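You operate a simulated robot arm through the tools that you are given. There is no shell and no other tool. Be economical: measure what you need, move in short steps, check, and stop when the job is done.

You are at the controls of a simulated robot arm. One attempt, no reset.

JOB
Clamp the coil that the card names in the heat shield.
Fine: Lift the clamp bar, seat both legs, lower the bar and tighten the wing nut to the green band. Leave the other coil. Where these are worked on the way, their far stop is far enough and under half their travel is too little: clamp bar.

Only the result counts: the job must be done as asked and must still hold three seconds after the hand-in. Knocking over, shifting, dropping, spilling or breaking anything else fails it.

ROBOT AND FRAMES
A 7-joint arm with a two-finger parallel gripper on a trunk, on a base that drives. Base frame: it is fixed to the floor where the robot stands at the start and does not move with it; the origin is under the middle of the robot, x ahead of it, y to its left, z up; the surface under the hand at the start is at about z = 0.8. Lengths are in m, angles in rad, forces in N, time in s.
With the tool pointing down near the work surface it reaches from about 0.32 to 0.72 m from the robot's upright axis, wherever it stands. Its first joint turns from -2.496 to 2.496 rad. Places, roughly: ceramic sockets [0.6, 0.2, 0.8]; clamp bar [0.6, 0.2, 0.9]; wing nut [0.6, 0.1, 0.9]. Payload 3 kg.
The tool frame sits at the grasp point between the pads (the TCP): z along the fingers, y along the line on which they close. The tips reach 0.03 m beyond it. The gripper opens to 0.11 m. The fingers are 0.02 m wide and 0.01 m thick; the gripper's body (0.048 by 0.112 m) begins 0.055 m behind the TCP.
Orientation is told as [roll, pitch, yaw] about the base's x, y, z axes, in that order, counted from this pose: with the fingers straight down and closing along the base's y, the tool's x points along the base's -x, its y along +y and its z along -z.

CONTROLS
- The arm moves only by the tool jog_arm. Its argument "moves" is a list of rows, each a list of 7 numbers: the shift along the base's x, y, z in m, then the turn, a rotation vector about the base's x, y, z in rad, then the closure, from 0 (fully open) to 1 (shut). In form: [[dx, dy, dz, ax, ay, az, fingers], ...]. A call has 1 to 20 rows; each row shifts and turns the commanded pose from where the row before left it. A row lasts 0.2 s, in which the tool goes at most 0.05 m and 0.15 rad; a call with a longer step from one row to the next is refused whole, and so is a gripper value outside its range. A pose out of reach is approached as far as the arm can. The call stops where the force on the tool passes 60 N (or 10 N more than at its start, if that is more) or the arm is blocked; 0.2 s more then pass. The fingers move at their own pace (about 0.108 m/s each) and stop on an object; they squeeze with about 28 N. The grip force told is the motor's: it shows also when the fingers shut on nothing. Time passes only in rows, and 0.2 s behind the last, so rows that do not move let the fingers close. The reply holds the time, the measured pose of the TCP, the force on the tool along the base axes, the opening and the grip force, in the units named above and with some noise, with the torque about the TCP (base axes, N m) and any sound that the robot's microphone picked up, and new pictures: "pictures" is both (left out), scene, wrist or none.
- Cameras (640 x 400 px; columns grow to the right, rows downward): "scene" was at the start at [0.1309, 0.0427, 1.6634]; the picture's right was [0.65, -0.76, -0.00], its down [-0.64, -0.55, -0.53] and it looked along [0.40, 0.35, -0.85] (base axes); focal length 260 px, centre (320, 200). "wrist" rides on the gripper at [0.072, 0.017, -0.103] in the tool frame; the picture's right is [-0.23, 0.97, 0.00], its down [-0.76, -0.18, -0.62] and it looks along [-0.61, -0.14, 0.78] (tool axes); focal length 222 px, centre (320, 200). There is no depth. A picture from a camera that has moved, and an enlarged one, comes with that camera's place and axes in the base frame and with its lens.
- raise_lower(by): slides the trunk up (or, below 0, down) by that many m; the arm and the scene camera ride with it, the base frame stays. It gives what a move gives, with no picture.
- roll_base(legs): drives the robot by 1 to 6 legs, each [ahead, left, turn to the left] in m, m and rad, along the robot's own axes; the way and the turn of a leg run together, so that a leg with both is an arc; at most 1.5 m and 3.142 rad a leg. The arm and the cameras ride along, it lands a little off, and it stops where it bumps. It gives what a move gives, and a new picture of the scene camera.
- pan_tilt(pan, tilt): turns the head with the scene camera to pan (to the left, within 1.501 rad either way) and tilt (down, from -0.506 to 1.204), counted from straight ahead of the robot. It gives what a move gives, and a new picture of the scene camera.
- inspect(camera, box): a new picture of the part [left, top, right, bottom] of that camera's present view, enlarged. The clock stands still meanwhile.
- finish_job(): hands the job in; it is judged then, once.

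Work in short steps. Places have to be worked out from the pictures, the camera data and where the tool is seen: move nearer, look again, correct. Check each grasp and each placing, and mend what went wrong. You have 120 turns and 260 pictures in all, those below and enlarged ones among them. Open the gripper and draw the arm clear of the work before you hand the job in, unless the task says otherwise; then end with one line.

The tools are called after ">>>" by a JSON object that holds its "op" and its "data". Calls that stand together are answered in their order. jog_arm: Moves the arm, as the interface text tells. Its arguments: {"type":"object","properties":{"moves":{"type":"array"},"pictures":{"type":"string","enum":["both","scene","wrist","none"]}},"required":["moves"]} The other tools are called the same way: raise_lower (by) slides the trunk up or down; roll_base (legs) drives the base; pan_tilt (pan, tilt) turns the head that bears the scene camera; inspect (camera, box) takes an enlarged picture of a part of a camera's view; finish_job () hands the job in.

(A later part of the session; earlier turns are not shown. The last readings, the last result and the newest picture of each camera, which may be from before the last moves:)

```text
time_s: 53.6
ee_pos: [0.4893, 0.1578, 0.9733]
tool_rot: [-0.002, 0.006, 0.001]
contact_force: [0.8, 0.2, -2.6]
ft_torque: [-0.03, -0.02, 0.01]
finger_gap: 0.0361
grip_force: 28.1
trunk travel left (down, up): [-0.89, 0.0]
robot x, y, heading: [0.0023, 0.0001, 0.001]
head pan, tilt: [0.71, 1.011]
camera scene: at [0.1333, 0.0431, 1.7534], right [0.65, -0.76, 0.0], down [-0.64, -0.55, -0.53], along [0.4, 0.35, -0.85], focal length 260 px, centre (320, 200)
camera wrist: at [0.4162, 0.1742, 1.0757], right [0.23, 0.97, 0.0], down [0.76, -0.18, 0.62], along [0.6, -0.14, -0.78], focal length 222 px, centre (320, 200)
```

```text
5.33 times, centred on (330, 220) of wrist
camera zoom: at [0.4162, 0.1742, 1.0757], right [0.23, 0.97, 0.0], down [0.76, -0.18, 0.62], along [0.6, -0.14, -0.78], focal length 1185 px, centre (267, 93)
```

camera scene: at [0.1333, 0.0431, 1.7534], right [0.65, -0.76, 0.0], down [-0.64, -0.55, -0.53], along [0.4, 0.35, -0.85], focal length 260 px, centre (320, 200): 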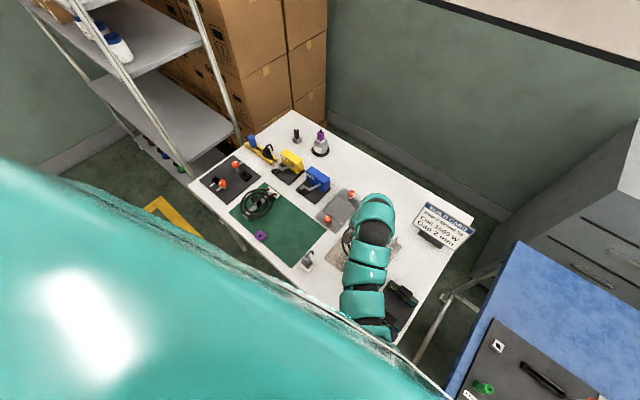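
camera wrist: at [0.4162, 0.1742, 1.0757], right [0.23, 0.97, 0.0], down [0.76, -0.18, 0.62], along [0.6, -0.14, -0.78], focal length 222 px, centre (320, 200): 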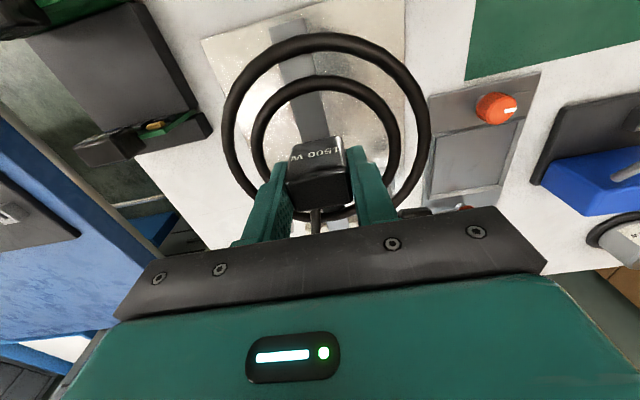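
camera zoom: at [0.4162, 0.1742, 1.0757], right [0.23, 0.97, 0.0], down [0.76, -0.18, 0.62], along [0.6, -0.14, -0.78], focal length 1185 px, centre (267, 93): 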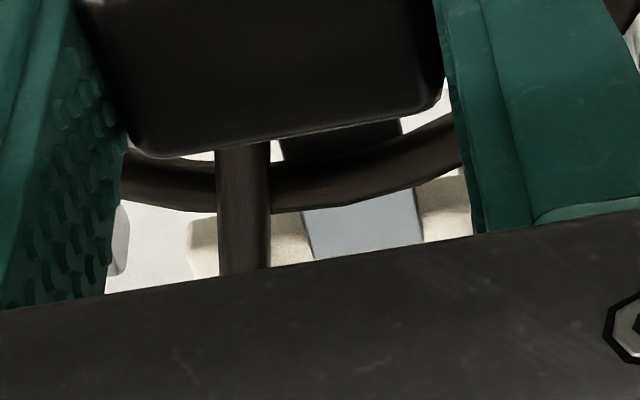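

The hand and forearm hide the legs in this grasp. Gripping the hub crosswise (yaw +90°) would keep the legs in the wrist camera's view, so I put the coil back and regrasp.

>>> {"op": "jog_arm", "data": {"moves": [[-0.012, 0.04, 0, 0, 0, 0, 1], [-0.017, 0.039, 0, 0, 0, 0, 1], [-0.017, 0.039, 0, 0, 0, 0, 1], [-0.017, 0.039, 0, 0, 0, 0, 1], [-0.017, 0.039, 0, 0, 0, 0, 1], [-0.008, 0.04, 0, 0, 0, 0, 1], [-0.005, 0, -0.02, 0, 0, 0, 1], [-0.003, 0, -0.02, 0, 0, 0, 1]], "pictures": "none"}}

>>> {"op": "raise_lower", "data": {"by": -0.05}}

>>> {"op": "jog_arm", "data": {"moves": [[0, 0, 0, 0, 0, 0, 1]], "pictures": "wrist"}}

```text
time_s: 55.4
ee_pos: [0.3891, 0.3945, 0.9322]
tool_rot: [-0.002, 0.004, 0.0]
contact_force: [-0.2, -0.2, -2.1]
ft_torque: [-0.04, 0.03, 0.0]
finger_gap: 0.0359
grip_force: 27.9
trunk travel left (down, up): [-0.89, 0.0]
robot x, y, heading: [0.003, 0.0015, -0.002]
head pan, tilt: [0.71, 1.011]
```

```text
time_s: 56.3
ee_pos: [0.3912, 0.3939, 0.8829]
tool_rot: [-0.001, 0.004, 0.001]
contact_force: [0.1, 0.1, -3.1]
ft_torque: [-0.02, 0.01, 0.01]
finger_gap: 0.0356
grip_force: 28.3
trunk travel left (down, up): [-0.84, 0.05]
robot x, y, heading: [0.0019, -0.001, -0.003]
head pan, tilt: [0.71, 1.011]
```

```text
time_s: 56.7
ee_pos: [0.3903, 0.3933, 0.882]
tool_rot: [-0.001, 0.003, 0.002]
contact_force: [0.0, -0.6, -2.1]
ft_torque: [0.05, 0.02, 0.01]
finger_gap: 0.0358
grip_force: 28.2
trunk travel left (down, up): [-0.84, 0.05]
robot x, y, heading: [0.0046, -0.0004, 0.0]
head pan, tilt: [0.71, 1.011]
camera wrist: at [0.3179, 0.4108, 0.9853], right [0.22, 0.97, 0.0], down [0.76, -0.18, 0.62], along [0.6, -0.14, -0.78], focal length 222 px, centre (320, 200)
```

wrist: 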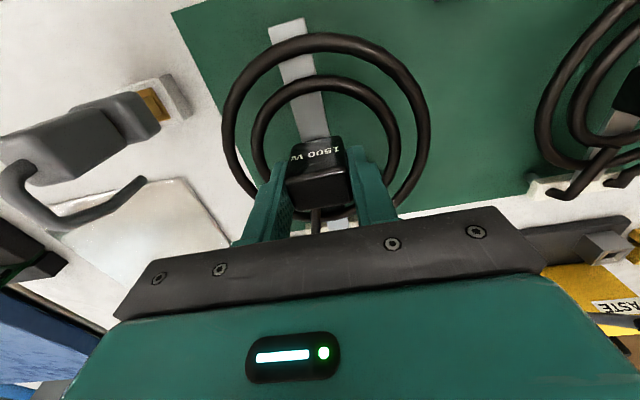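

Another 9–10 mm down by trunk until contact.

>>> {"op": "raise_lower", "data": {"by": -0.009}}

>>> {"op": "raise_lower", "data": {"by": -0.002}}

```text
time_s: 57.3
ee_pos: [0.3892, 0.3939, 0.8733]
tool_rot: [-0.002, 0.003, 0.002]
contact_force: [0.6, -0.3, -2.8]
ft_torque: [-0.01, 0.01, 0.03]
finger_gap: 0.0355
grip_force: 28.1
trunk travel left (down, up): [-0.831, 0.059]
robot x, y, heading: [0.0019, 0.0016, 0.0]
head pan, tilt: [0.71, 1.011]
```

```text
time_s: 57.8
ee_pos: [0.3899, 0.3948, 0.872]
tool_rot: [0.002, 0.005, 0.0]
contact_force: [-0.3, -2.0, 11.6]
ft_torque: [-0.22, 0.72, 0.1]
finger_gap: 0.036
grip_force: 27.5
trunk travel left (down, up): [-0.829, 0.061]
robot x, y, heading: [0.0045, -0.0017, -0.002]
head pan, tilt: [0.71, 1.011]
```

Touched down. I open, rise, and turn the hand +90° above the hub.

>>> {"op": "jog_arm", "data": {"moves": [[0, 0, 0, 0, 0, 0, 0.5], [0, 0, 0, 0, 0, 0, 0.27], [0, 0, 0, 0, 0, 0, 0.27]], "pictures": "none"}}

>>> {"op": "raise_lower", "data": {"by": 0.06}}

>>> {"op": "jog_arm", "data": {"moves": [[0, 0, 0.02, 0, 0, 0, 0.27], [0, 0, 0.02, 0, 0, 0.15, 0.27], [0, 0, 0, 0, 0, 0.15, 0.27], [0, 0, 0, 0, 0, 0.15, 0.27], [0, 0, 0, 0, 0, 0.15, 0.27], [0, 0, 0, 0, 0, 0.15, 0.27], [0, 0, 0, 0, 0, 0.15, 0.27], [0, 0, 0, 0, 0, 0.15, 0.27], [0, 0, 0, 0, 0, 0.15, 0.27], [0, 0, 0, 0, 0, 0.15, 0.27], [0, 0, 0, 0, 0, 0.15, 0.27], [0, 0, 0, 0, 0, 0.07, 0.27]], "pictures": "both"}}

```text
time_s: 58.6
ee_pos: [0.3896, 0.3937, 0.87]
tool_rot: [-0.001, 0.004, 0.001]
contact_force: [0.6, 0.5, 0.2]
ft_torque: [0.04, -0.01, -0.02]
finger_gap: 0.0804
grip_force: 0.0
trunk travel left (down, up): [-0.829, 0.061]
robot x, y, heading: [0.0039, -0.0011, -0.002]
head pan, tilt: [0.71, 1.011]
```

```text
time_s: 59.6
ee_pos: [0.3899, 0.3948, 0.9308]
tool_rot: [0.0, 0.003, 0.001]
contact_force: [0.2, -0.6, 0.5]
ft_torque: [0.02, -0.02, -0.03]
finger_gap: 0.0801
grip_force: 0.0
trunk travel left (down, up): [-0.889, 0.001]
robot x, y, heading: [0.0013, 0.001, -0.005]
head pan, tilt: [0.71, 1.011]
```

```text
time_s: 62.2
ee_pos: [0.3895, 0.3945, 0.9708]
tool_rot: [0.0, 0.002, 1.572]
contact_force: [1.1, 0.1, 0.6]
ft_torque: [-0.02, 0.0, 0.02]
finger_gap: 0.0805
grip_force: 0.1
trunk travel left (down, up): [-0.889, 0.001]
robot x, y, heading: [-0.0, 0.0018, -0.002]
head pan, tilt: [0.71, 1.011]
camera scene: at [0.1325, 0.0425, 1.7524], right [0.65, -0.76, 0.0], down [-0.64, -0.55, -0.53], along [0.4, 0.35, -0.85], focal length 260 px, centre (320, 200)
camera wrist: at [0.3736, 0.3218, 1.0742], right [-0.97, 0.23, 0.0], down [0.18, 0.76, 0.62], along [0.14, 0.6, -0.78], focal length 222 px, centre (320, 200)
```

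scene: 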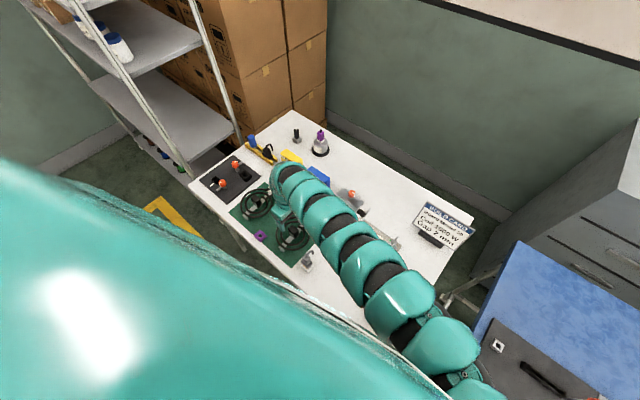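
wrist: 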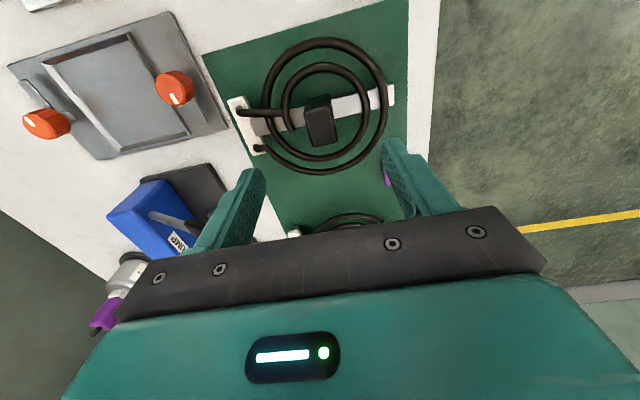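

The hub reads (0.389, 0.391), well aligned. I descend with a hook-clearance check on the way.

>>> {"op": "jog_arm", "data": {"moves": [[0, -0.002, -0.02, 0, 0, 0, 0.27], [0, 0, -0.02, 0, 0, 0, 0.27]], "pictures": "none"}}

>>> {"op": "raise_lower", "data": {"by": -0.03}}

>>> {"op": "inspect", "data": {"camera": "scene", "box": [255, 190, 345, 270]}}

>>> {"op": "inspect", "data": {"camera": "wrist", "box": [200, 60, 440, 210]}}

```text
time_s: 62.8
ee_pos: [0.3912, 0.3933, 0.9311]
tool_rot: [-0.002, 0.005, 1.573]
contact_force: [-0.1, -0.1, 0.0]
ft_torque: [-0.04, -0.03, 0.02]
finger_gap: 0.0805
grip_force: 0.2
trunk travel left (down, up): [-0.889, 0.001]
robot x, y, heading: [-0.0006, -0.003, -0.002]
head pan, tilt: [0.71, 1.011]
```

```text
time_s: 63.6
ee_pos: [0.3893, 0.3926, 0.9012]
tool_rot: [0.0, 0.003, 1.572]
contact_force: [1.0, -0.6, 0.2]
ft_torque: [-0.02, 0.01, -0.02]
finger_gap: 0.0801
grip_force: 0.0
trunk travel left (down, up): [-0.859, 0.031]
robot x, y, heading: [0.0005, 0.0003, -0.001]
head pan, tilt: [0.71, 1.011]
```

```text
5.00 times, centred on (300, 230) of scene
camera zoom: at [0.1322, 0.0425, 1.7224], right [0.65, -0.76, 0.0], down [-0.64, -0.55, -0.53], along [0.4, 0.35, -0.85], focal length 1301 px, centre (420, 50)
```

zoom: 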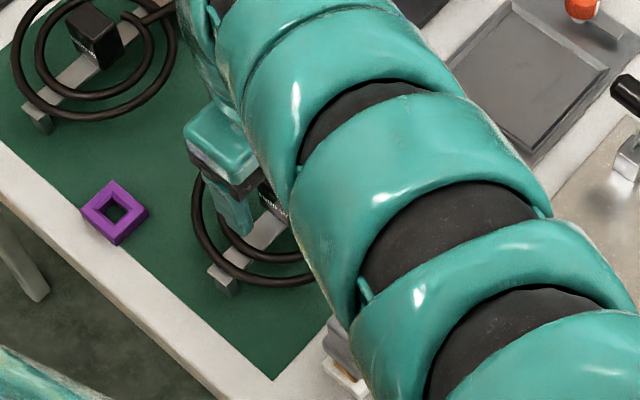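

```text
2.67 times, centred on (320, 135) of wrist
camera zoom: at [0.3734, 0.3205, 1.0045], right [-0.97, 0.23, 0.0], down [0.18, 0.76, 0.62], along [0.14, 0.6, -0.78], focal length 592 px, centre (320, 373)
```

zoom: 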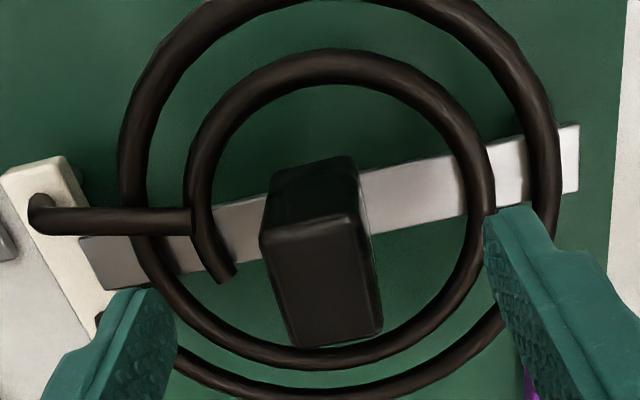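

Clear view. I narrow the opening slightly, lower to grip height and close.

>>> {"op": "jog_arm", "data": {"moves": [[0.0, 0, 0, 0, 0, 0, 0.42], [0, 0, 0, 0, 0, 0, 0.42]], "pictures": "none"}}

>>> {"op": "raise_lower", "data": {"by": -0.029}}

>>> {"op": "jog_arm", "data": {"moves": [[0, 0, 0, 0, 0, 0, 0.6], [0, 0, 0, 0, 0, 0, 1], [0, 0, 0, 0, 0, 0, 1], [0, 0, 0, 0, 0, 0, 1]], "pictures": "wrist"}}

```text
time_s: 64.2
ee_pos: [0.3914, 0.3933, 0.901]
tool_rot: [0.001, 0.003, 1.572]
contact_force: [0.0, -0.7, 0.1]
ft_torque: [0.01, 0.0, 0.01]
finger_gap: 0.0639
grip_force: 0.1
trunk travel left (down, up): [-0.859, 0.031]
robot x, y, heading: [0.0014, 0.0003, 0.0]
head pan, tilt: [0.71, 1.011]
```

```text
time_s: 64.9
ee_pos: [0.3906, 0.3926, 0.8722]
tool_rot: [0.0, 0.004, 1.573]
contact_force: [-0.3, 0.0, 0.0]
ft_torque: [-0.02, -0.01, 0.03]
finger_gap: 0.0635
grip_force: 0.1
trunk travel left (down, up): [-0.83, 0.06]
robot x, y, heading: [0.0061, -0.0033, -0.004]
head pan, tilt: [0.71, 1.011]
```

```text
time_s: 65.9
ee_pos: [0.3901, 0.3931, 0.8731]
tool_rot: [0.0, 0.003, 1.573]
contact_force: [-1.0, 0.2, 2.9]
ft_torque: [-0.03, 0.37, 0.0]
finger_gap: 0.0257
grip_force: 28.5
trunk travel left (down, up): [-0.83, 0.06]
robot x, y, heading: [-0.0005, -0.0003, -0.001]
head pan, tilt: [0.71, 1.011]
camera wrist: at [0.3734, 0.3204, 0.9757], right [-0.97, 0.23, 0.0], down [0.18, 0.76, 0.62], along [0.14, 0.6, -0.78], focal length 222 px, centre (320, 200)
```

wrist: 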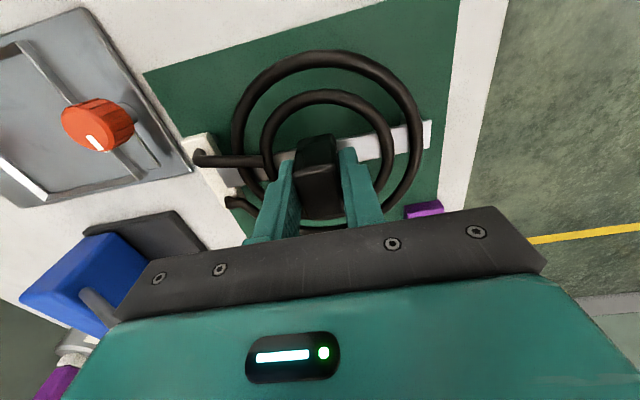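

Gripped, with the ceramic and both legs in view. I lift and then measure leg position in the wrist view.

>>> {"op": "raise_lower", "data": {"by": 0.06}}

>>> {"op": "jog_arm", "data": {"moves": [[0.005, 0, 0.02, 0, 0, 0, 1], [0.005, 0, 0.02, 0, 0, 0, 1]], "pictures": "wrist"}}

>>> {"op": "inspect", "data": {"camera": "wrist", "box": [180, 120, 300, 220]}}

```text
time_s: 66.9
ee_pos: [0.3907, 0.3926, 0.9326]
tool_rot: [0.001, 0.004, 1.571]
contact_force: [-0.3, 0.3, -2.6]
ft_torque: [0.04, 0.03, -0.01]
finger_gap: 0.0258
grip_force: 28.5
trunk travel left (down, up): [-0.89, 0.0]
robot x, y, heading: [0.0049, -0.0025, -0.001]
head pan, tilt: [0.71, 1.011]
```

```text
time_s: 67.5
ee_pos: [0.398, 0.3936, 0.9724]
tool_rot: [0.0, 0.006, 1.573]
contact_force: [0.7, -0.4, -2.9]
ft_torque: [-0.01, -0.01, 0.0]
finger_gap: 0.0258
grip_force: 27.6
trunk travel left (down, up): [-0.89, 0.0]
robot x, y, heading: [0.0012, 0.0022, -0.005]
head pan, tilt: [0.71, 1.011]
camera wrist: at [0.3818, 0.3212, 1.0758], right [-0.97, 0.23, 0.0], down [0.18, 0.77, 0.62], along [0.14, 0.6, -0.79], focal length 222 px, centre (320, 200)
```

wrist: 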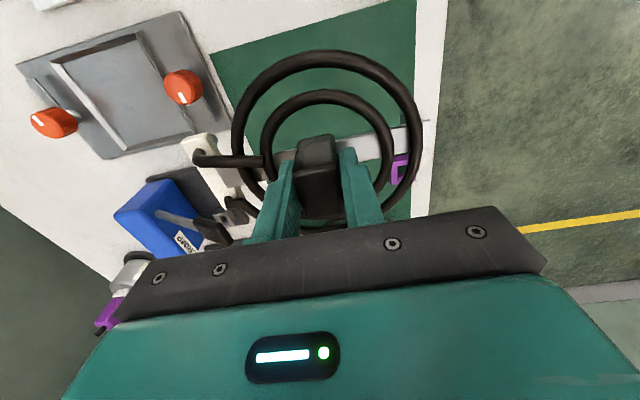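

```text
4.00 times, centred on (240, 170) of wrist
camera zoom: at [0.3818, 0.3212, 1.0758], right [-0.97, 0.23, 0.0], down [0.18, 0.77, 0.62], along [0.14, 0.6, -0.79], focal length 888 px, centre (640, 320)
```

zoom: 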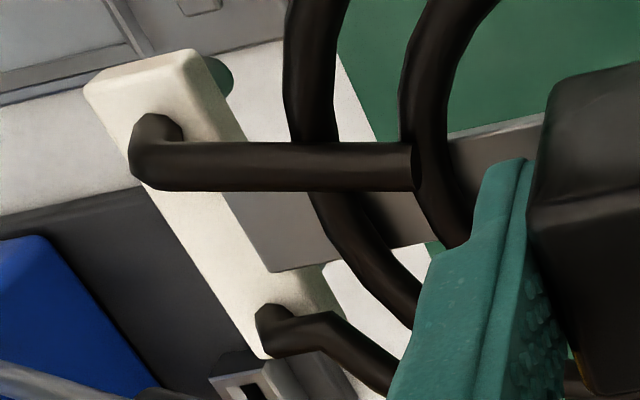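

The legs show clearly here. I carry the coil toward the sockets, stopping 40 mm short in x so sockets and legs are both visible.

>>> {"op": "jog_arm", "data": {"moves": [[0.018, -0.039, 0, 0, 0, 0, 1], [0.018, -0.039, 0, 0, 0, 0, 1], [0.018, -0.039, 0, 0, 0, 0, 1], [0.018, -0.039, 0, 0, 0, 0, 1], [0.018, -0.039, 0, 0, 0, 0, 1], [0.0, -0.038, 0, 0, 0, 0, 1], [0, 0, 0, 0, 0, 0, 1]], "pictures": "both"}}

>>> {"op": "inspect", "data": {"camera": "wrist", "box": [150, 80, 300, 220]}}

```text
time_s: 69.1
ee_pos: [0.4929, 0.161, 0.9722]
tool_rot: [0.002, 0.003, 1.573]
contact_force: [-0.3, 0.4, -2.0]
ft_torque: [0.01, 0.04, 0.0]
finger_gap: 0.0257
grip_force: 27.8
trunk travel left (down, up): [-0.89, 0.0]
robot x, y, heading: [0.0001, -0.0022, 0.004]
head pan, tilt: [0.71, 1.011]
camera scene: at [0.1337, 0.0418, 1.7533], right [0.65, -0.76, 0.0], down [-0.64, -0.55, -0.53], along [0.4, 0.35, -0.85], focal length 260 px, centre (320, 200)
camera wrist: at [0.4771, 0.0882, 1.0759], right [-0.97, 0.23, 0.0], down [0.18, 0.76, 0.62], along [0.14, 0.6, -0.79], focal length 222 px, centre (320, 200)
```

scene: 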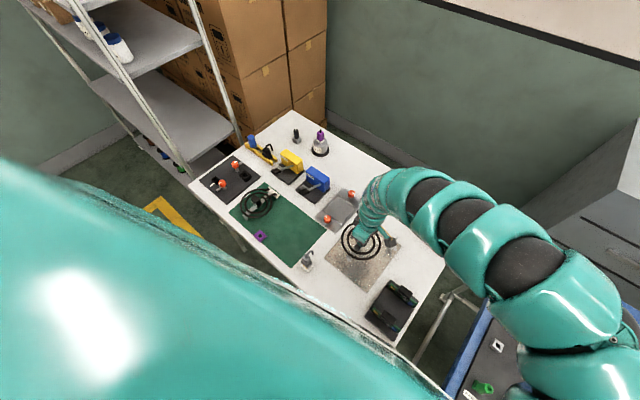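
wrist: 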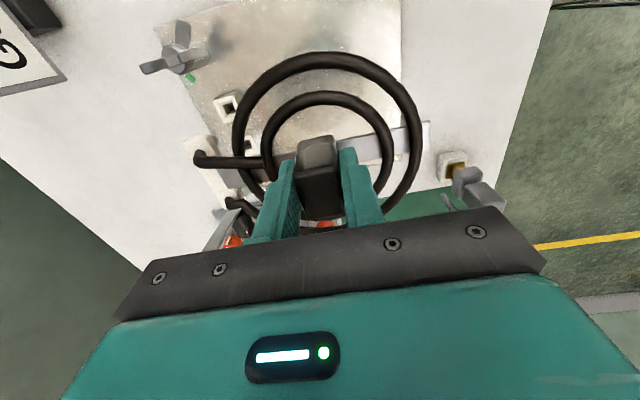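

```text
2.86 times, centred on (225, 150) of wrist
camera zoom: at [0.4771, 0.0882, 1.0759], right [-0.97, 0.23, 0.0], down [0.18, 0.76, 0.62], along [0.14, 0.6, -0.79], focal length 635 px, centre (591, 343)
```

zoom: 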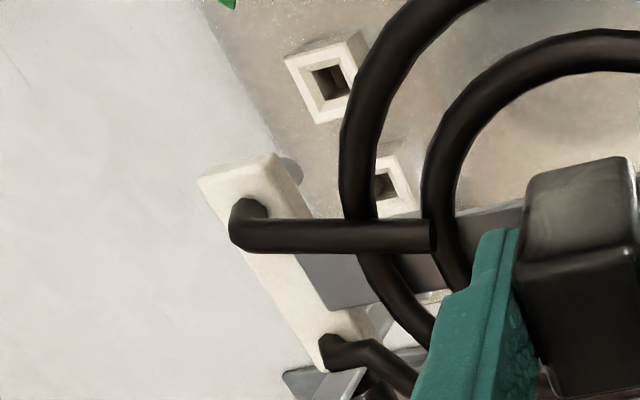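

Both sockets and legs are visible. Roughly +11–16 mm in x and -3 mm in y remain. I advance to (0.505, 0.158) and lower by trunk to sit the legs just above the sockets, then compare again.

>>> {"op": "jog_arm", "data": {"moves": [[0.012, -0.003, 0, 0, 0, 0, 1], [0, 0, -0.02, 0, 0, 0, 1]], "pictures": "none"}}

>>> {"op": "raise_lower", "data": {"by": -0.045}}

>>> {"op": "jog_arm", "data": {"moves": [[0, 0, 0, 0, 0, 0, 1]], "pictures": "scene"}}

>>> {"op": "inspect", "data": {"camera": "wrist", "box": [150, 80, 300, 220]}}

>>> {"op": "inspect", "data": {"camera": "scene", "box": [320, 190, 420, 260]}}

```text
time_s: 69.7
ee_pos: [0.5022, 0.1572, 0.9518]
tool_rot: [0.001, 0.005, 1.572]
contact_force: [0.6, -0.6, -2.3]
ft_torque: [-0.03, 0.03, -0.02]
finger_gap: 0.0258
grip_force: 28.0
trunk travel left (down, up): [-0.89, 0.0]
robot x, y, heading: [0.0031, 0.001, -0.001]
head pan, tilt: [0.71, 1.011]
```

```text
time_s: 70.6
ee_pos: [0.5026, 0.1566, 0.9072]
tool_rot: [0.001, 0.005, 1.572]
contact_force: [0.6, 0.1, -2.7]
ft_torque: [-0.02, -0.01, 0.0]
finger_gap: 0.0259
grip_force: 27.9
trunk travel left (down, up): [-0.845, 0.045]
robot x, y, heading: [-0.0011, -0.0009, 0.003]
head pan, tilt: [0.71, 1.011]
```

```text
time_s: 71.0
ee_pos: [0.5032, 0.156, 0.9076]
tool_rot: [0.0, 0.003, 1.571]
contact_force: [-0.8, 0.2, -2.8]
ft_torque: [-0.01, 0.0, 0.0]
finger_gap: 0.0258
grip_force: 27.9
trunk travel left (down, up): [-0.845, 0.045]
robot x, y, heading: [-0.0009, -0.0021, 0.0]
head pan, tilt: [0.71, 1.011]
camera scene: at [0.1328, 0.0425, 1.7084], right [0.65, -0.76, 0.0], down [-0.64, -0.55, -0.53], along [0.4, 0.35, -0.85], focal length 260 px, centre (320, 200)
```

scene: 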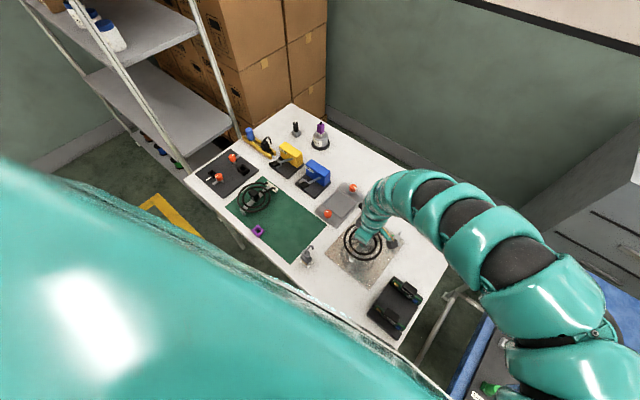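

```text
2.86 times, centred on (225, 150) of wrist
camera zoom: at [0.4867, 0.0843, 1.0101], right [-0.97, 0.23, 0.0], down [0.18, 0.76, 0.62], along [0.14, 0.6, -0.78], focal length 635 px, centre (591, 343)
```

zoom: 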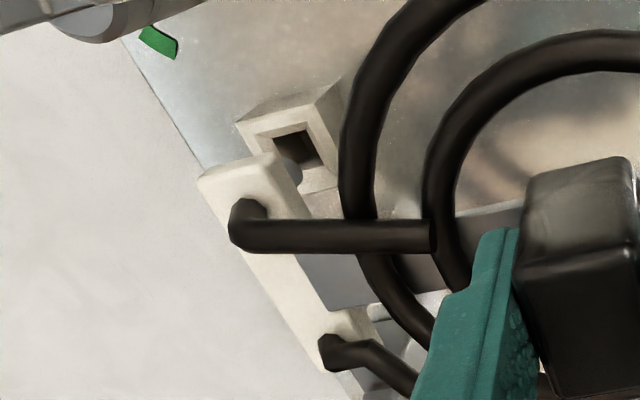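

```text
5.71 times, centred on (370, 225) of scene
camera zoom: at [0.1328, 0.0425, 1.7084], right [0.65, -0.76, 0.0], down [-0.64, -0.55, -0.53], along [0.4, 0.35, -0.85], focal length 1487 px, centre (34, 57)
```

zoom: 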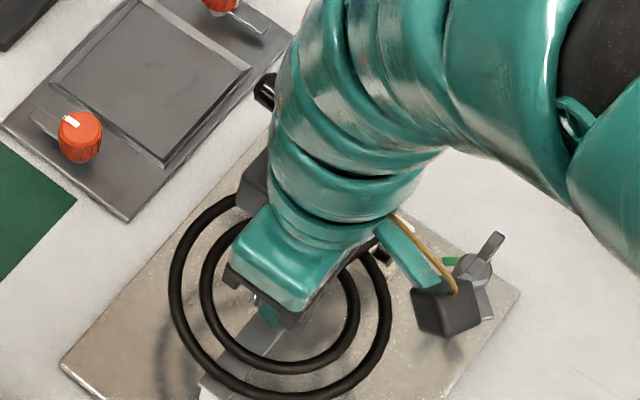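

>>> {"op": "inspect", "data": {"camera": "wrist", "box": [195, 105, 240, 150]}}

>>> {"op": "inspect", "data": {"camera": "wrist", "box": [220, 160, 290, 225]}}

```text
8.89 times, centred on (218, 128) of wrist
camera zoom: at [0.4867, 0.0843, 1.0101], right [-0.97, 0.23, 0.0], down [0.18, 0.76, 0.62], along [0.14, 0.6, -0.78], focal length 1974 px, centre (1231, 844)
```

zoom: 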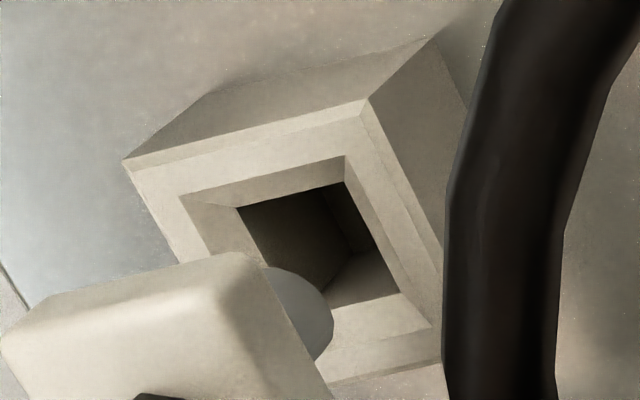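

```text
6.15 times, centred on (255, 192) of wrist
camera zoom: at [0.4867, 0.0843, 1.0101], right [-0.97, 0.23, 0.0], down [0.18, 0.76, 0.62], along [0.14, 0.6, -0.78], focal length 1367 px, centre (720, 246)
```

zoom: 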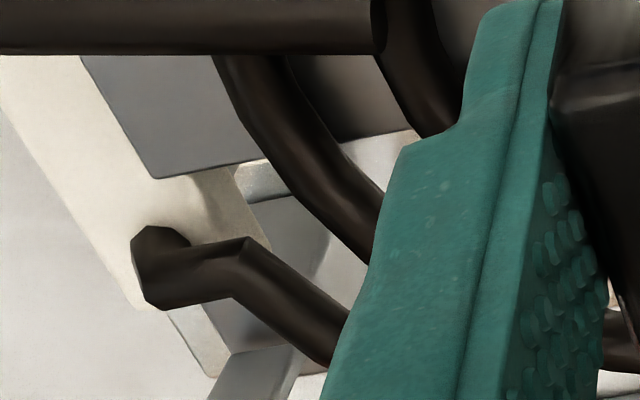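

Leg tip (radius ~4 mm) needs about +7 mm in x and +1 mm in y to center on its hole, matching my earlier prediction (tool x≈0.510). I move and recheck.

>>> {"op": "jog_arm", "data": {"moves": [[0.007, 0.001, 0, 0, 0, 0, 1], [0, 0, 0, 0, 0, 0, 1]], "pictures": "none"}}

>>> {"op": "inspect", "data": {"camera": "wrist", "box": [195, 105, 255, 150]}}

>>> {"op": "inspect", "data": {"camera": "wrist", "box": [220, 160, 290, 225]}}

```text
time_s: 71.6
ee_pos: [0.5107, 0.1587, 0.9066]
tool_rot: [-0.001, 0.003, 1.572]
contact_force: [0.6, -0.8, -3.4]
ft_torque: [-0.02, 0.01, 0.05]
finger_gap: 0.0261
grip_force: 28.3
trunk travel left (down, up): [-0.845, 0.045]
robot x, y, heading: [0.0021, 0.0001, 0.0]
head pan, tilt: [0.71, 1.011]
```

```text
8.89 times, centred on (225, 128) of wrist
camera zoom: at [0.494, 0.0854, 1.0104], right [-0.97, 0.23, 0.0], down [0.18, 0.76, 0.62], along [0.14, 0.6, -0.78], focal length 1974 px, centre (1164, 844)
```

zoom: 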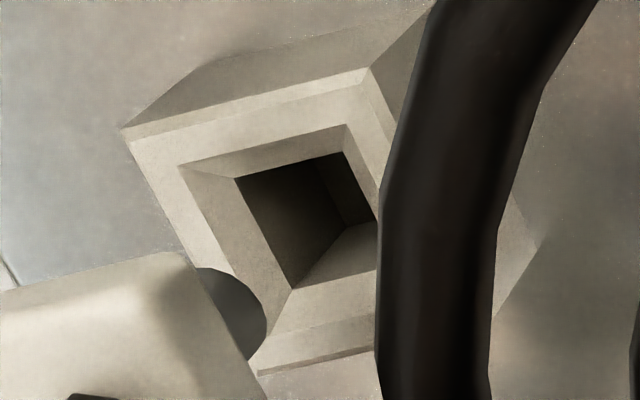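

```text
6.15 times, centred on (255, 192) of wrist
camera zoom: at [0.494, 0.0854, 1.0104], right [-0.97, 0.23, 0.0], down [0.18, 0.76, 0.62], along [0.14, 0.6, -0.78], focal length 1367 px, centre (720, 246)
```

zoom: 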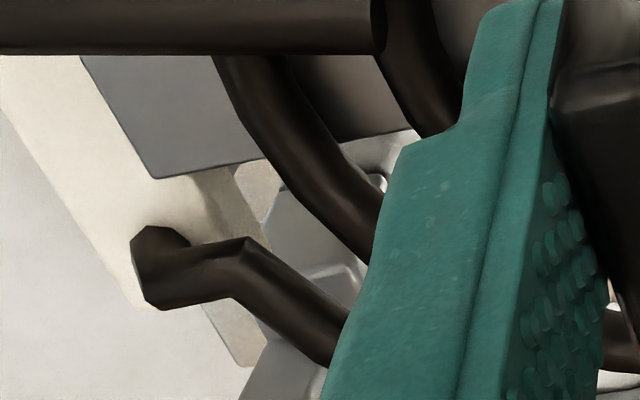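

Tip (0.5965, 0.1395) and hole (0.5953, 0.1394) now agree within ~1 mm. I lower 10 mm by trunk and recheck.

>>> {"op": "raise_lower", "data": {"by": -0.01}}

>>> {"op": "inspect", "data": {"camera": "wrist", "box": [190, 105, 250, 150]}}

>>> {"op": "inspect", "data": {"camera": "wrist", "box": [190, 115, 290, 225]}}

```text
time_s: 72.2
ee_pos: [0.5101, 0.1579, 0.8973]
tool_rot: [0.0, 0.005, 1.571]
contact_force: [0.3, -0.1, -1.6]
ft_torque: [-0.05, 0.01, -0.01]
finger_gap: 0.0256
grip_force: 28.2
trunk travel left (down, up): [-0.835, 0.055]
robot x, y, heading: [0.0013, 0.0012, -0.003]
head pan, tilt: [0.71, 1.011]
```

```text
8.89 times, centred on (220, 128) of wrist
camera zoom: at [0.494, 0.0855, 1.0002], right [-0.97, 0.23, 0.0], down [0.18, 0.76, 0.62], along [0.14, 0.6, -0.78], focal length 1974 px, centre (1209, 844)
```

zoom: 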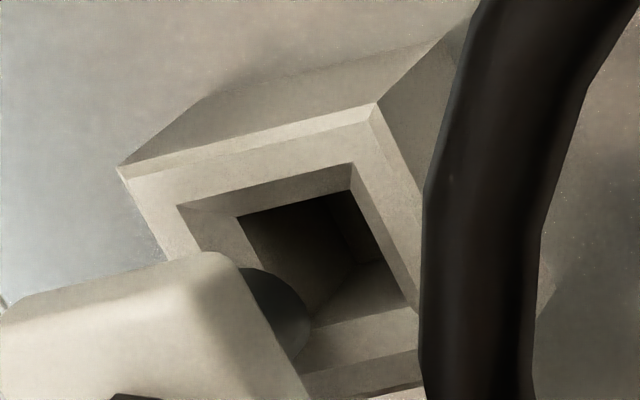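

```text
3.64 times, centred on (240, 170) of wrist
camera zoom: at [0.494, 0.0855, 1.0002], right [-0.97, 0.23, 0.0], down [0.18, 0.76, 0.62], along [0.14, 0.6, -0.78], focal length 808 px, centre (611, 309)
```

zoom: 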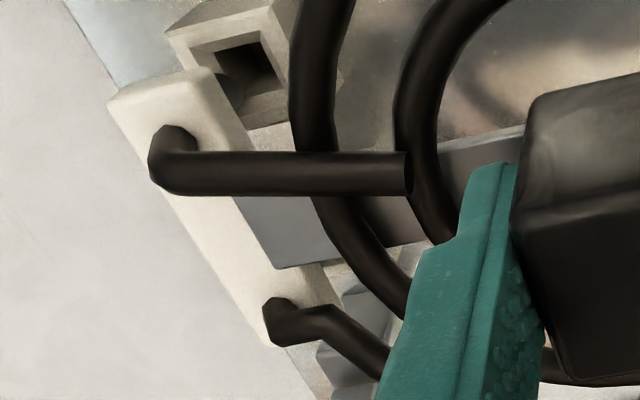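

Aligned within 0.5 mm. I lower further in small trunk steps, watching the force.

>>> {"op": "raise_lower", "data": {"by": -0.009}}

>>> {"op": "inspect", "data": {"camera": "wrist", "box": [190, 105, 250, 150]}}

>>> {"op": "inspect", "data": {"camera": "wrist", "box": [225, 165, 285, 225]}}

```text
time_s: 72.8
ee_pos: [0.5068, 0.1579, 0.8898]
tool_rot: [0.0, 0.003, 1.573]
contact_force: [-20.9, 0.8, 19.9]
ft_torque: [-0.07, -0.61, -0.04]
finger_gap: 0.0273
grip_force: 27.9
trunk travel left (down, up): [-0.826, 0.064]
robot x, y, heading: [0.0046, -0.0015, -0.0]
head pan, tilt: [0.71, 1.011]
```

```text
8.89 times, centred on (220, 128) of wrist
camera zoom: at [0.49, 0.0857, 0.993], right [-0.97, 0.23, 0.0], down [0.17, 0.76, 0.62], along [0.14, 0.6, -0.78], focal length 1974 px, centre (1209, 844)
```

zoom: 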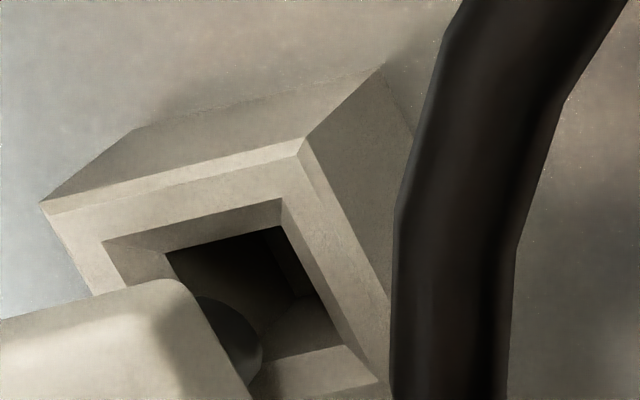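

```text
6.67 times, centred on (255, 195) of wrist
camera zoom: at [0.49, 0.0857, 0.993], right [-0.97, 0.23, 0.0], down [0.17, 0.76, 0.62], along [0.14, 0.6, -0.78], focal length 1481 px, centre (753, 233)
```

zoom: 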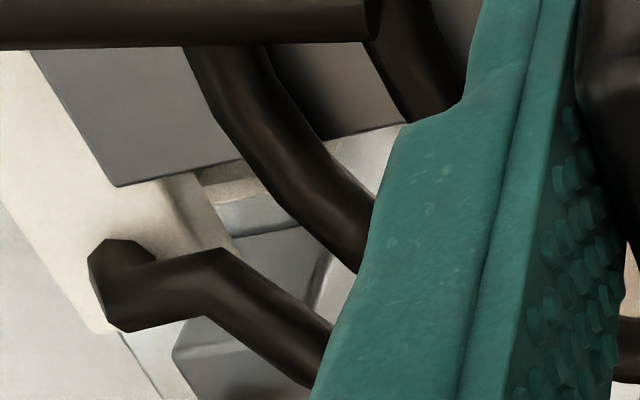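

The legs touched the chamfer with a push toward -x, so they are slightly too far +x. I raise a few mm and look again.

>>> {"op": "raise_lower", "data": {"by": 0.006}}

>>> {"op": "jog_arm", "data": {"moves": [[0, 0, 0, 0, 0, 0, 1]], "pictures": "wrist"}}

>>> {"op": "inspect", "data": {"camera": "wrist", "box": [190, 105, 250, 150]}}

>>> {"op": "inspect", "data": {"camera": "scene", "box": [320, 190, 420, 260]}}

```text
time_s: 73.3
ee_pos: [0.5095, 0.1577, 0.8946]
tool_rot: [-0.003, 0.004, 1.571]
contact_force: [-9.4, 1.6, 4.7]
ft_torque: [-0.02, 0.09, -0.04]
finger_gap: 0.026
grip_force: 28.3
trunk travel left (down, up): [-0.832, 0.058]
robot x, y, heading: [-0.0001, -0.0011, -0.002]
head pan, tilt: [0.71, 1.011]
```

```text
time_s: 73.7
ee_pos: [0.5107, 0.1574, 0.8947]
tool_rot: [-0.002, 0.003, 1.57]
contact_force: [-7.6, 0.6, 2.8]
ft_torque: [-0.12, 0.03, -0.14]
finger_gap: 0.0259
grip_force: 28.1
trunk travel left (down, up): [-0.832, 0.058]
robot x, y, heading: [0.0037, -0.0015, -0.004]
head pan, tilt: [0.71, 1.011]
camera wrist: at [0.4934, 0.0852, 0.9977], right [-0.97, 0.23, 0.0], down [0.18, 0.76, 0.62], along [0.14, 0.6, -0.78], focal length 222 px, centre (320, 200)
```

wrist: 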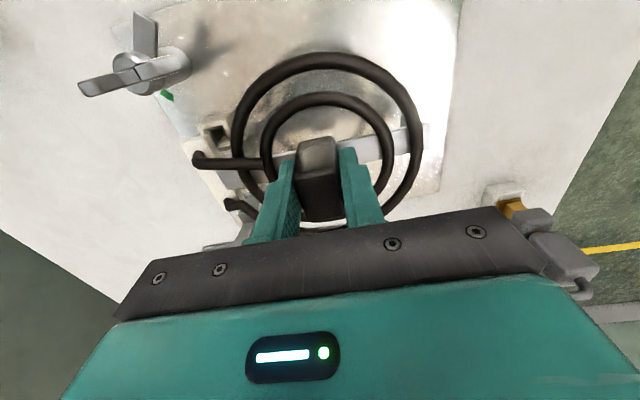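

```text
8.89 times, centred on (220, 128) of wrist
camera zoom: at [0.4934, 0.0852, 0.9977], right [-0.97, 0.23, 0.0], down [0.18, 0.76, 0.62], along [0.14, 0.6, -0.78], focal length 1974 px, centre (1209, 844)
```

zoom: 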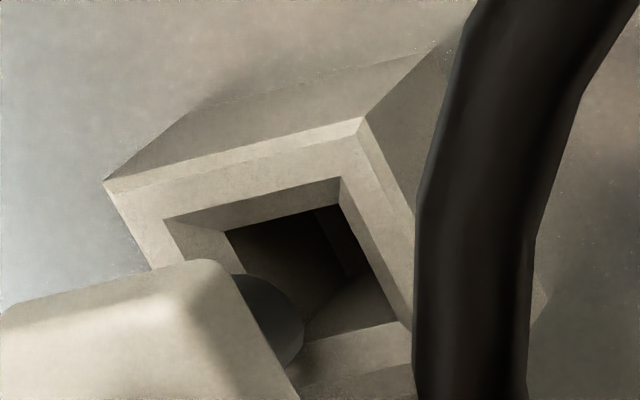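

```text
5.71 times, centred on (370, 225) of scene
camera zoom: at [0.1313, 0.0422, 1.6955], right [0.65, -0.76, 0.0], down [-0.64, -0.55, -0.53], along [0.4, 0.35, -0.85], focal length 1487 px, centre (34, 57)
```

zoom: 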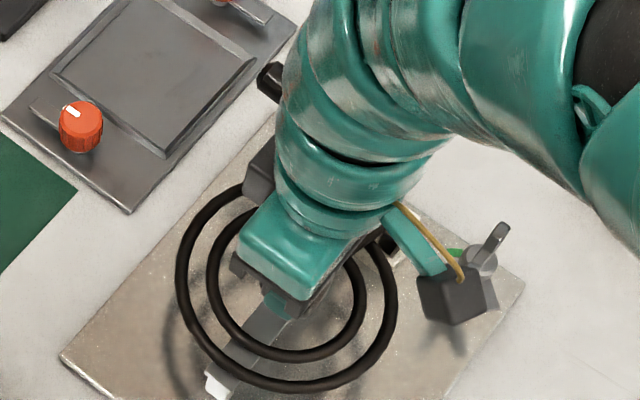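

Contact began ~6 mm higher than I assumed, so the socket top is ≈0.825. Recomputed, the leg needs about -3 mm in x and -1 mm in y. I raise slightly, shift, and check force.

>>> {"op": "raise_lower", "data": {"by": 0.005}}

>>> {"op": "jog_arm", "data": {"moves": [[-0.003, -0.001, 0, 0, 0, 0, 1], [0, 0, 0, 0, 0, 0, 1]], "pictures": "none"}}

>>> {"op": "raise_lower", "data": {"by": -0.007}}

>>> {"op": "inspect", "data": {"camera": "wrist", "box": [190, 105, 250, 150]}}

```text
time_s: 74.2
ee_pos: [0.5118, 0.1574, 0.8992]
tool_rot: [-0.003, 0.003, 1.569]
contact_force: [-0.5, -0.3, -1.7]
ft_torque: [-0.02, 0.02, -0.02]
finger_gap: 0.0259
grip_force: 28.1
trunk travel left (down, up): [-0.837, 0.053]
robot x, y, heading: [0.0054, -0.0021, -0.001]
head pan, tilt: [0.71, 1.011]
```

```text
time_s: 74.8
ee_pos: [0.5074, 0.1562, 0.899]
tool_rot: [0.001, 0.005, 1.571]
contact_force: [0.8, 0.3, -1.9]
ft_torque: [-0.01, 0.0, -0.01]
finger_gap: 0.0256
grip_force: 27.7
trunk travel left (down, up): [-0.837, 0.053]
robot x, y, heading: [0.0011, -0.0037, -0.004]
head pan, tilt: [0.71, 1.011]
```

```text
time_s: 75.4
ee_pos: [0.5082, 0.1567, 0.8914]
tool_rot: [0.0, 0.003, 1.572]
contact_force: [0.4, -0.2, -5.0]
ft_torque: [-0.03, 0.24, 0.01]
finger_gap: 0.0258
grip_force: 27.8
trunk travel left (down, up): [-0.83, 0.06]
robot x, y, heading: [-0.0011, -0.0009, 0.001]
head pan, tilt: [0.71, 1.011]
```

```text
8.89 times, centred on (220, 128) of wrist
camera zoom: at [0.4909, 0.0843, 0.9947], right [-0.97, 0.23, 0.0], down [0.18, 0.76, 0.62], along [0.14, 0.6, -0.78], focal length 1974 px, centre (1209, 844)
```

zoom: 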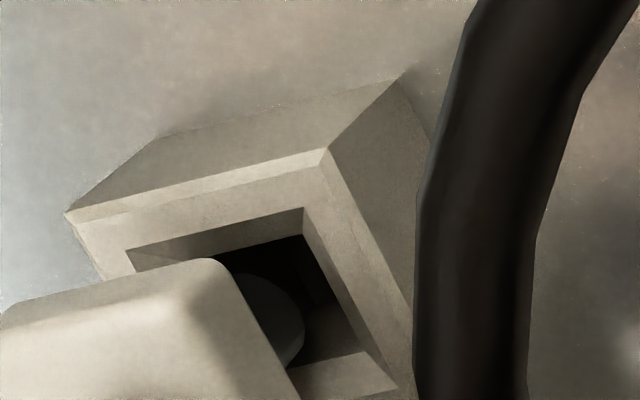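

No lateral force now and the leg is inside the hole. I continue down.

>>> {"op": "raise_lower", "data": {"by": -0.006}}

>>> {"op": "raise_lower", "data": {"by": -0.005}}

>>> {"op": "inspect", "data": {"camera": "wrist", "box": [180, 105, 290, 225]}}

```text
time_s: 76.0
ee_pos: [0.5067, 0.1567, 0.8858]
tool_rot: [-0.001, 0.005, 1.571]
contact_force: [-0.7, -0.5, -6.9]
ft_torque: [0.06, 0.38, 0.08]
finger_gap: 0.0258
grip_force: 28.1
trunk travel left (down, up): [-0.824, 0.066]
robot x, y, heading: [0.0038, 0.0022, -0.001]
head pan, tilt: [0.71, 1.011]
```

```text
time_s: 76.5
ee_pos: [0.5075, 0.1576, 0.8807]
tool_rot: [0.001, 0.004, 1.574]
contact_force: [-4.3, 1.5, -2.8]
ft_torque: [-0.01, 0.27, 0.01]
finger_gap: 0.026
grip_force: 27.9
trunk travel left (down, up): [-0.819, 0.071]
robot x, y, heading: [0.0016, -0.0003, -0.002]
head pan, tilt: [0.71, 1.011]
```

```text
3.33 times, centred on (235, 165) of wrist
camera zoom: at [0.4903, 0.0843, 0.9839], right [-0.97, 0.23, 0.0], down [0.18, 0.76, 0.62], along [0.14, 0.6, -0.78], focal length 740 px, centre (603, 317)
```

zoom: 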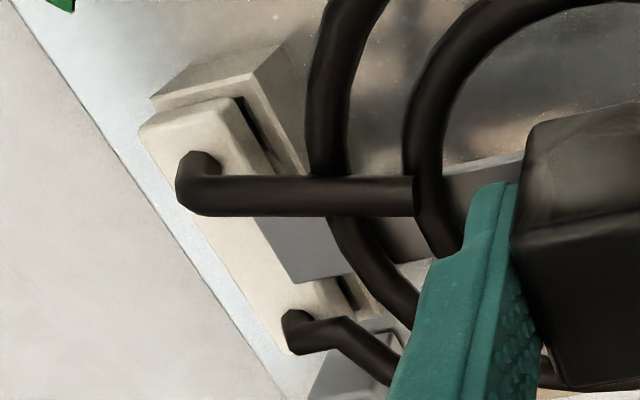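

Both legs are entering their sockets. I lower until seated.

>>> {"op": "raise_lower", "data": {"by": -0.004}}

>>> {"op": "raise_lower", "data": {"by": -0.003}}

>>> {"op": "inspect", "data": {"camera": "wrist", "box": [180, 105, 290, 225]}}

```text
time_s: 77.0
ee_pos: [0.5068, 0.1562, 0.8783]
tool_rot: [-0.003, 0.004, 1.572]
contact_force: [-5.6, 0.3, 8.9]
ft_torque: [-0.2, -0.39, -0.01]
finger_gap: 0.0258
grip_force: 27.5
trunk travel left (down, up): [-0.815, 0.075]
robot x, y, heading: [0.001, 0.0005, -0.001]
head pan, tilt: [0.71, 1.011]
```

```text
time_s: 77.5
ee_pos: [0.5055, 0.157, 0.8759]
tool_rot: [-0.003, 0.001, 1.571]
contact_force: [-4.5, 0.1, 23.0]
ft_torque: [-0.09, -0.13, -0.02]
finger_gap: 0.026
grip_force: 27.7
trunk travel left (down, up): [-0.812, 0.078]
robot x, y, heading: [0.0023, 0.0001, -0.001]
head pan, tilt: [0.71, 1.011]
```

```text
3.33 times, centred on (235, 165) of wrist
camera zoom: at [0.4896, 0.0841, 0.9785], right [-0.97, 0.23, 0.0], down [0.17, 0.76, 0.62], along [0.14, 0.6, -0.78], focal length 740 px, centre (603, 317)
```

zoom: 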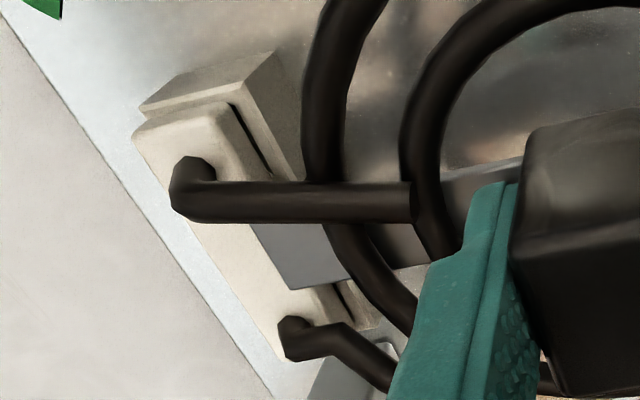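

Seating resistance of 23 N. I release, rise, and inspect.

>>> {"op": "jog_arm", "data": {"moves": [[0, 0, 0, 0, 0, 0, 0.7], [0, 0, 0, 0, 0, 0, 0.45], [0, 0, 0, 0, 0, 0, 0.45]], "pictures": "none"}}

>>> {"op": "inspect", "data": {"camera": "wrist", "box": [180, 105, 290, 225]}}

>>> {"op": "raise_lower", "data": {"by": 0.07}}

>>> {"op": "jog_arm", "data": {"moves": [[0, 0, 0.02, 0, 0, 0, 0.45], [0, -0.02, 0.01, 0, 0, 0, 0.45]], "pictures": "both"}}

>>> {"op": "inspect", "data": {"camera": "wrist", "box": [150, 40, 290, 160]}}

```text
time_s: 78.3
ee_pos: [0.5076, 0.1566, 0.873]
tool_rot: [0.0, 0.004, 1.571]
contact_force: [-0.9, 0.0, -0.4]
ft_torque: [0.0, 0.04, -0.02]
finger_gap: 0.0603
grip_force: 0.1
trunk travel left (down, up): [-0.812, 0.078]
robot x, y, heading: [-0.0003, -0.0011, 0.001]
head pan, tilt: [0.71, 1.011]
```

```text
3.33 times, centred on (235, 165) of wrist
camera zoom: at [0.4906, 0.0842, 0.9772], right [-0.97, 0.23, 0.0], down [0.18, 0.76, 0.62], along [0.14, 0.6, -0.78], focal length 740 px, centre (603, 317)
```

zoom: 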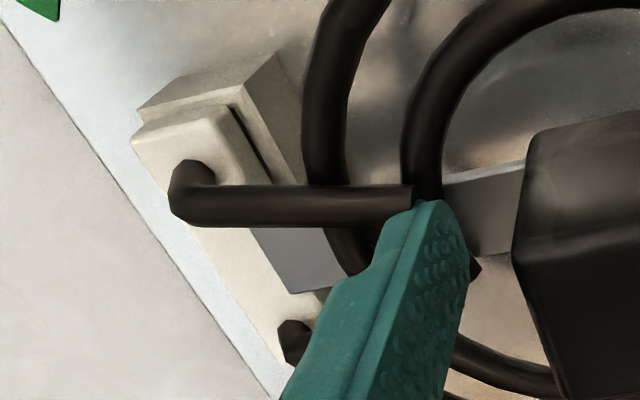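

```text
time_s: 79.4
ee_pos: [0.5087, 0.1572, 0.9434]
tool_rot: [0.002, 0.004, 1.572]
contact_force: [0.3, 0.2, -0.6]
ft_torque: [-0.01, -0.01, 0.01]
finger_gap: 0.0607
grip_force: 0.0
trunk travel left (down, up): [-0.882, 0.008]
robot x, y, heading: [0.0001, -0.0014, 0.0]
head pan, tilt: [0.71, 1.011]
```

```text
time_s: 80.0
ee_pos: [0.507, 0.1478, 0.9687]
tool_rot: [0.0, 0.004, 1.571]
contact_force: [-0.7, -0.4, 0.3]
ft_torque: [-0.01, -0.02, 0.0]
finger_gap: 0.0605
grip_force: 0.1
out of reach, approached as far as the arm can: row 2
trunk travel left (down, up): [-0.882, 0.008]
robot x, y, heading: [0.0075, -0.0, -0.005]
head pan, tilt: [0.71, 1.011]
camera scene: at [0.133, 0.0429, 1.7454], right [0.65, -0.76, 0.0], down [-0.64, -0.55, -0.53], along [0.4, 0.35, -0.85], focal length 260 px, centre (320, 200)
camera wrist: at [0.4909, 0.0757, 1.072], right [-0.97, 0.23, 0.0], down [0.18, 0.76, 0.62], along [0.14, 0.6, -0.78], focal length 222 px, centre (320, 200)
```

scene: 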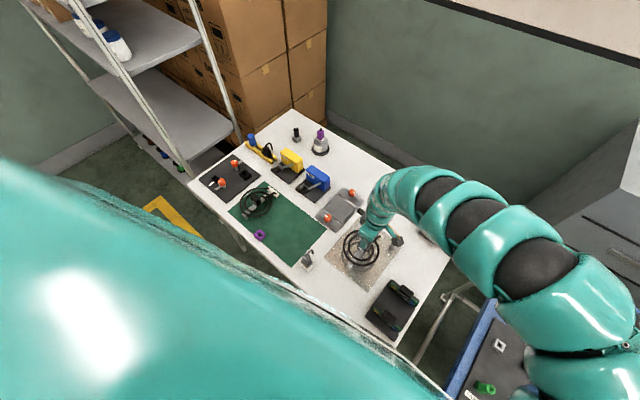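
wrist: 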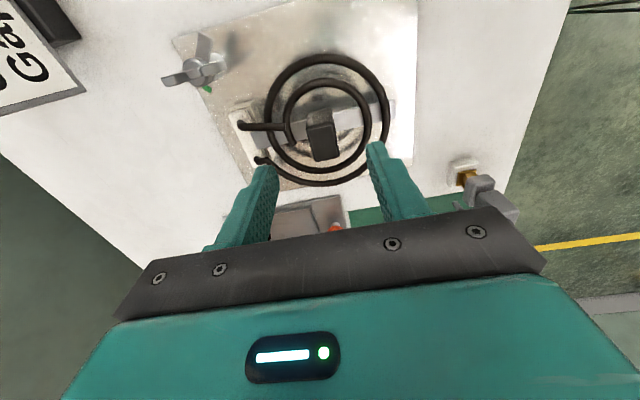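

```text
3.33 times, centred on (220, 100) of wrist
camera zoom: at [0.4909, 0.0757, 1.072], right [-0.97, 0.23, 0.0], down [0.18, 0.76, 0.62], along [0.14, 0.6, -0.78], focal length 740 px, centre (653, 533)
```

zoom: 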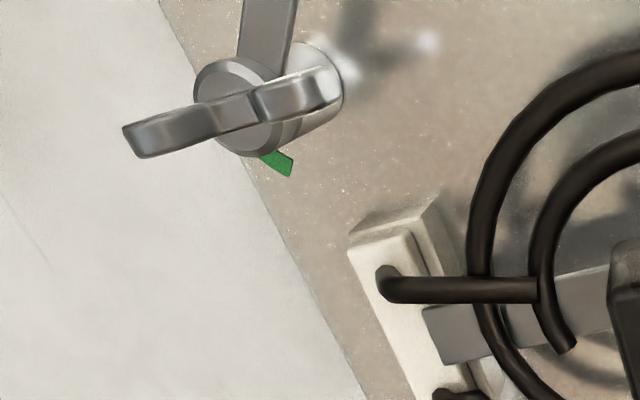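

The coil is seated in both sockets. Now I lower the bar: travel over the raised bar with closed fingers to its +y side.

>>> {"op": "jog_arm", "data": {"moves": [[0.03, -0.01, 0.01, 0, 0, 0, 1], [0.03, 0, 0.02, 0, 0, 0, 1], [0.033, 0, 0.02, 0, 0, 0, 1], [0, 0.03, 0.01, 0, 0, 0, 1], [0, 0.045, 0, 0, 0, 0, 1], [0, 0.045, 0, 0, 0, 0, 1], [0, 0.02, 0, 0, 0, 0, 1]], "pictures": "wrist"}}

>>> {"op": "inspect", "data": {"camera": "scene", "box": [330, 190, 430, 260]}}

```text
time_s: 81.6
ee_pos: [0.6027, 0.2765, 1.0299]
tool_rot: [-0.002, 0.005, 1.567]
contact_force: [-0.1, -0.2, -0.1]
ft_torque: [0.05, -0.04, -0.01]
finger_gap: 0.0
grip_force: 27.6
trunk travel left (down, up): [-0.882, 0.008]
robot x, y, heading: [-0.0014, -0.0008, -0.006]
head pan, tilt: [0.71, 1.011]
camera wrist: at [0.5846, 0.2043, 1.1335], right [-0.97, 0.23, 0.0], down [0.18, 0.76, 0.62], along [0.14, 0.6, -0.78], focal length 222 px, centre (320, 200)
```

wrist: 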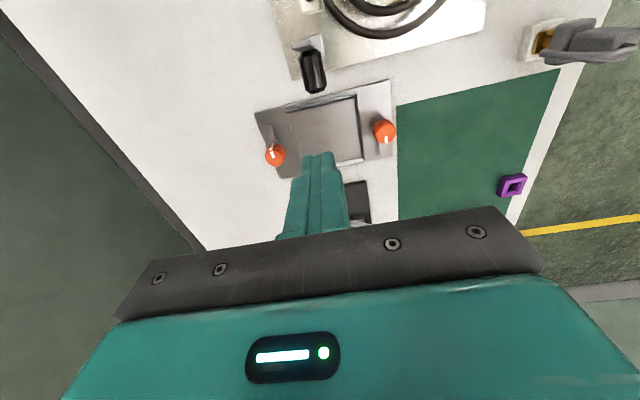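

```text
5.71 times, centred on (380, 225) of scene
camera zoom: at [0.1325, 0.0427, 1.7455], right [0.65, -0.76, 0.0], down [-0.64, -0.55, -0.53], along [0.4, 0.34, -0.85], focal length 1487 px, centre (-23, 57)
```

zoom: 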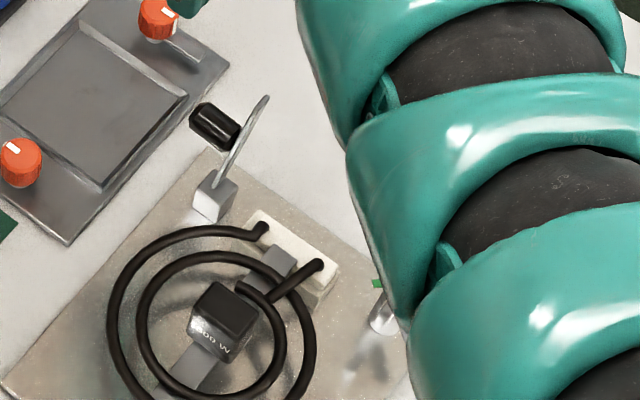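

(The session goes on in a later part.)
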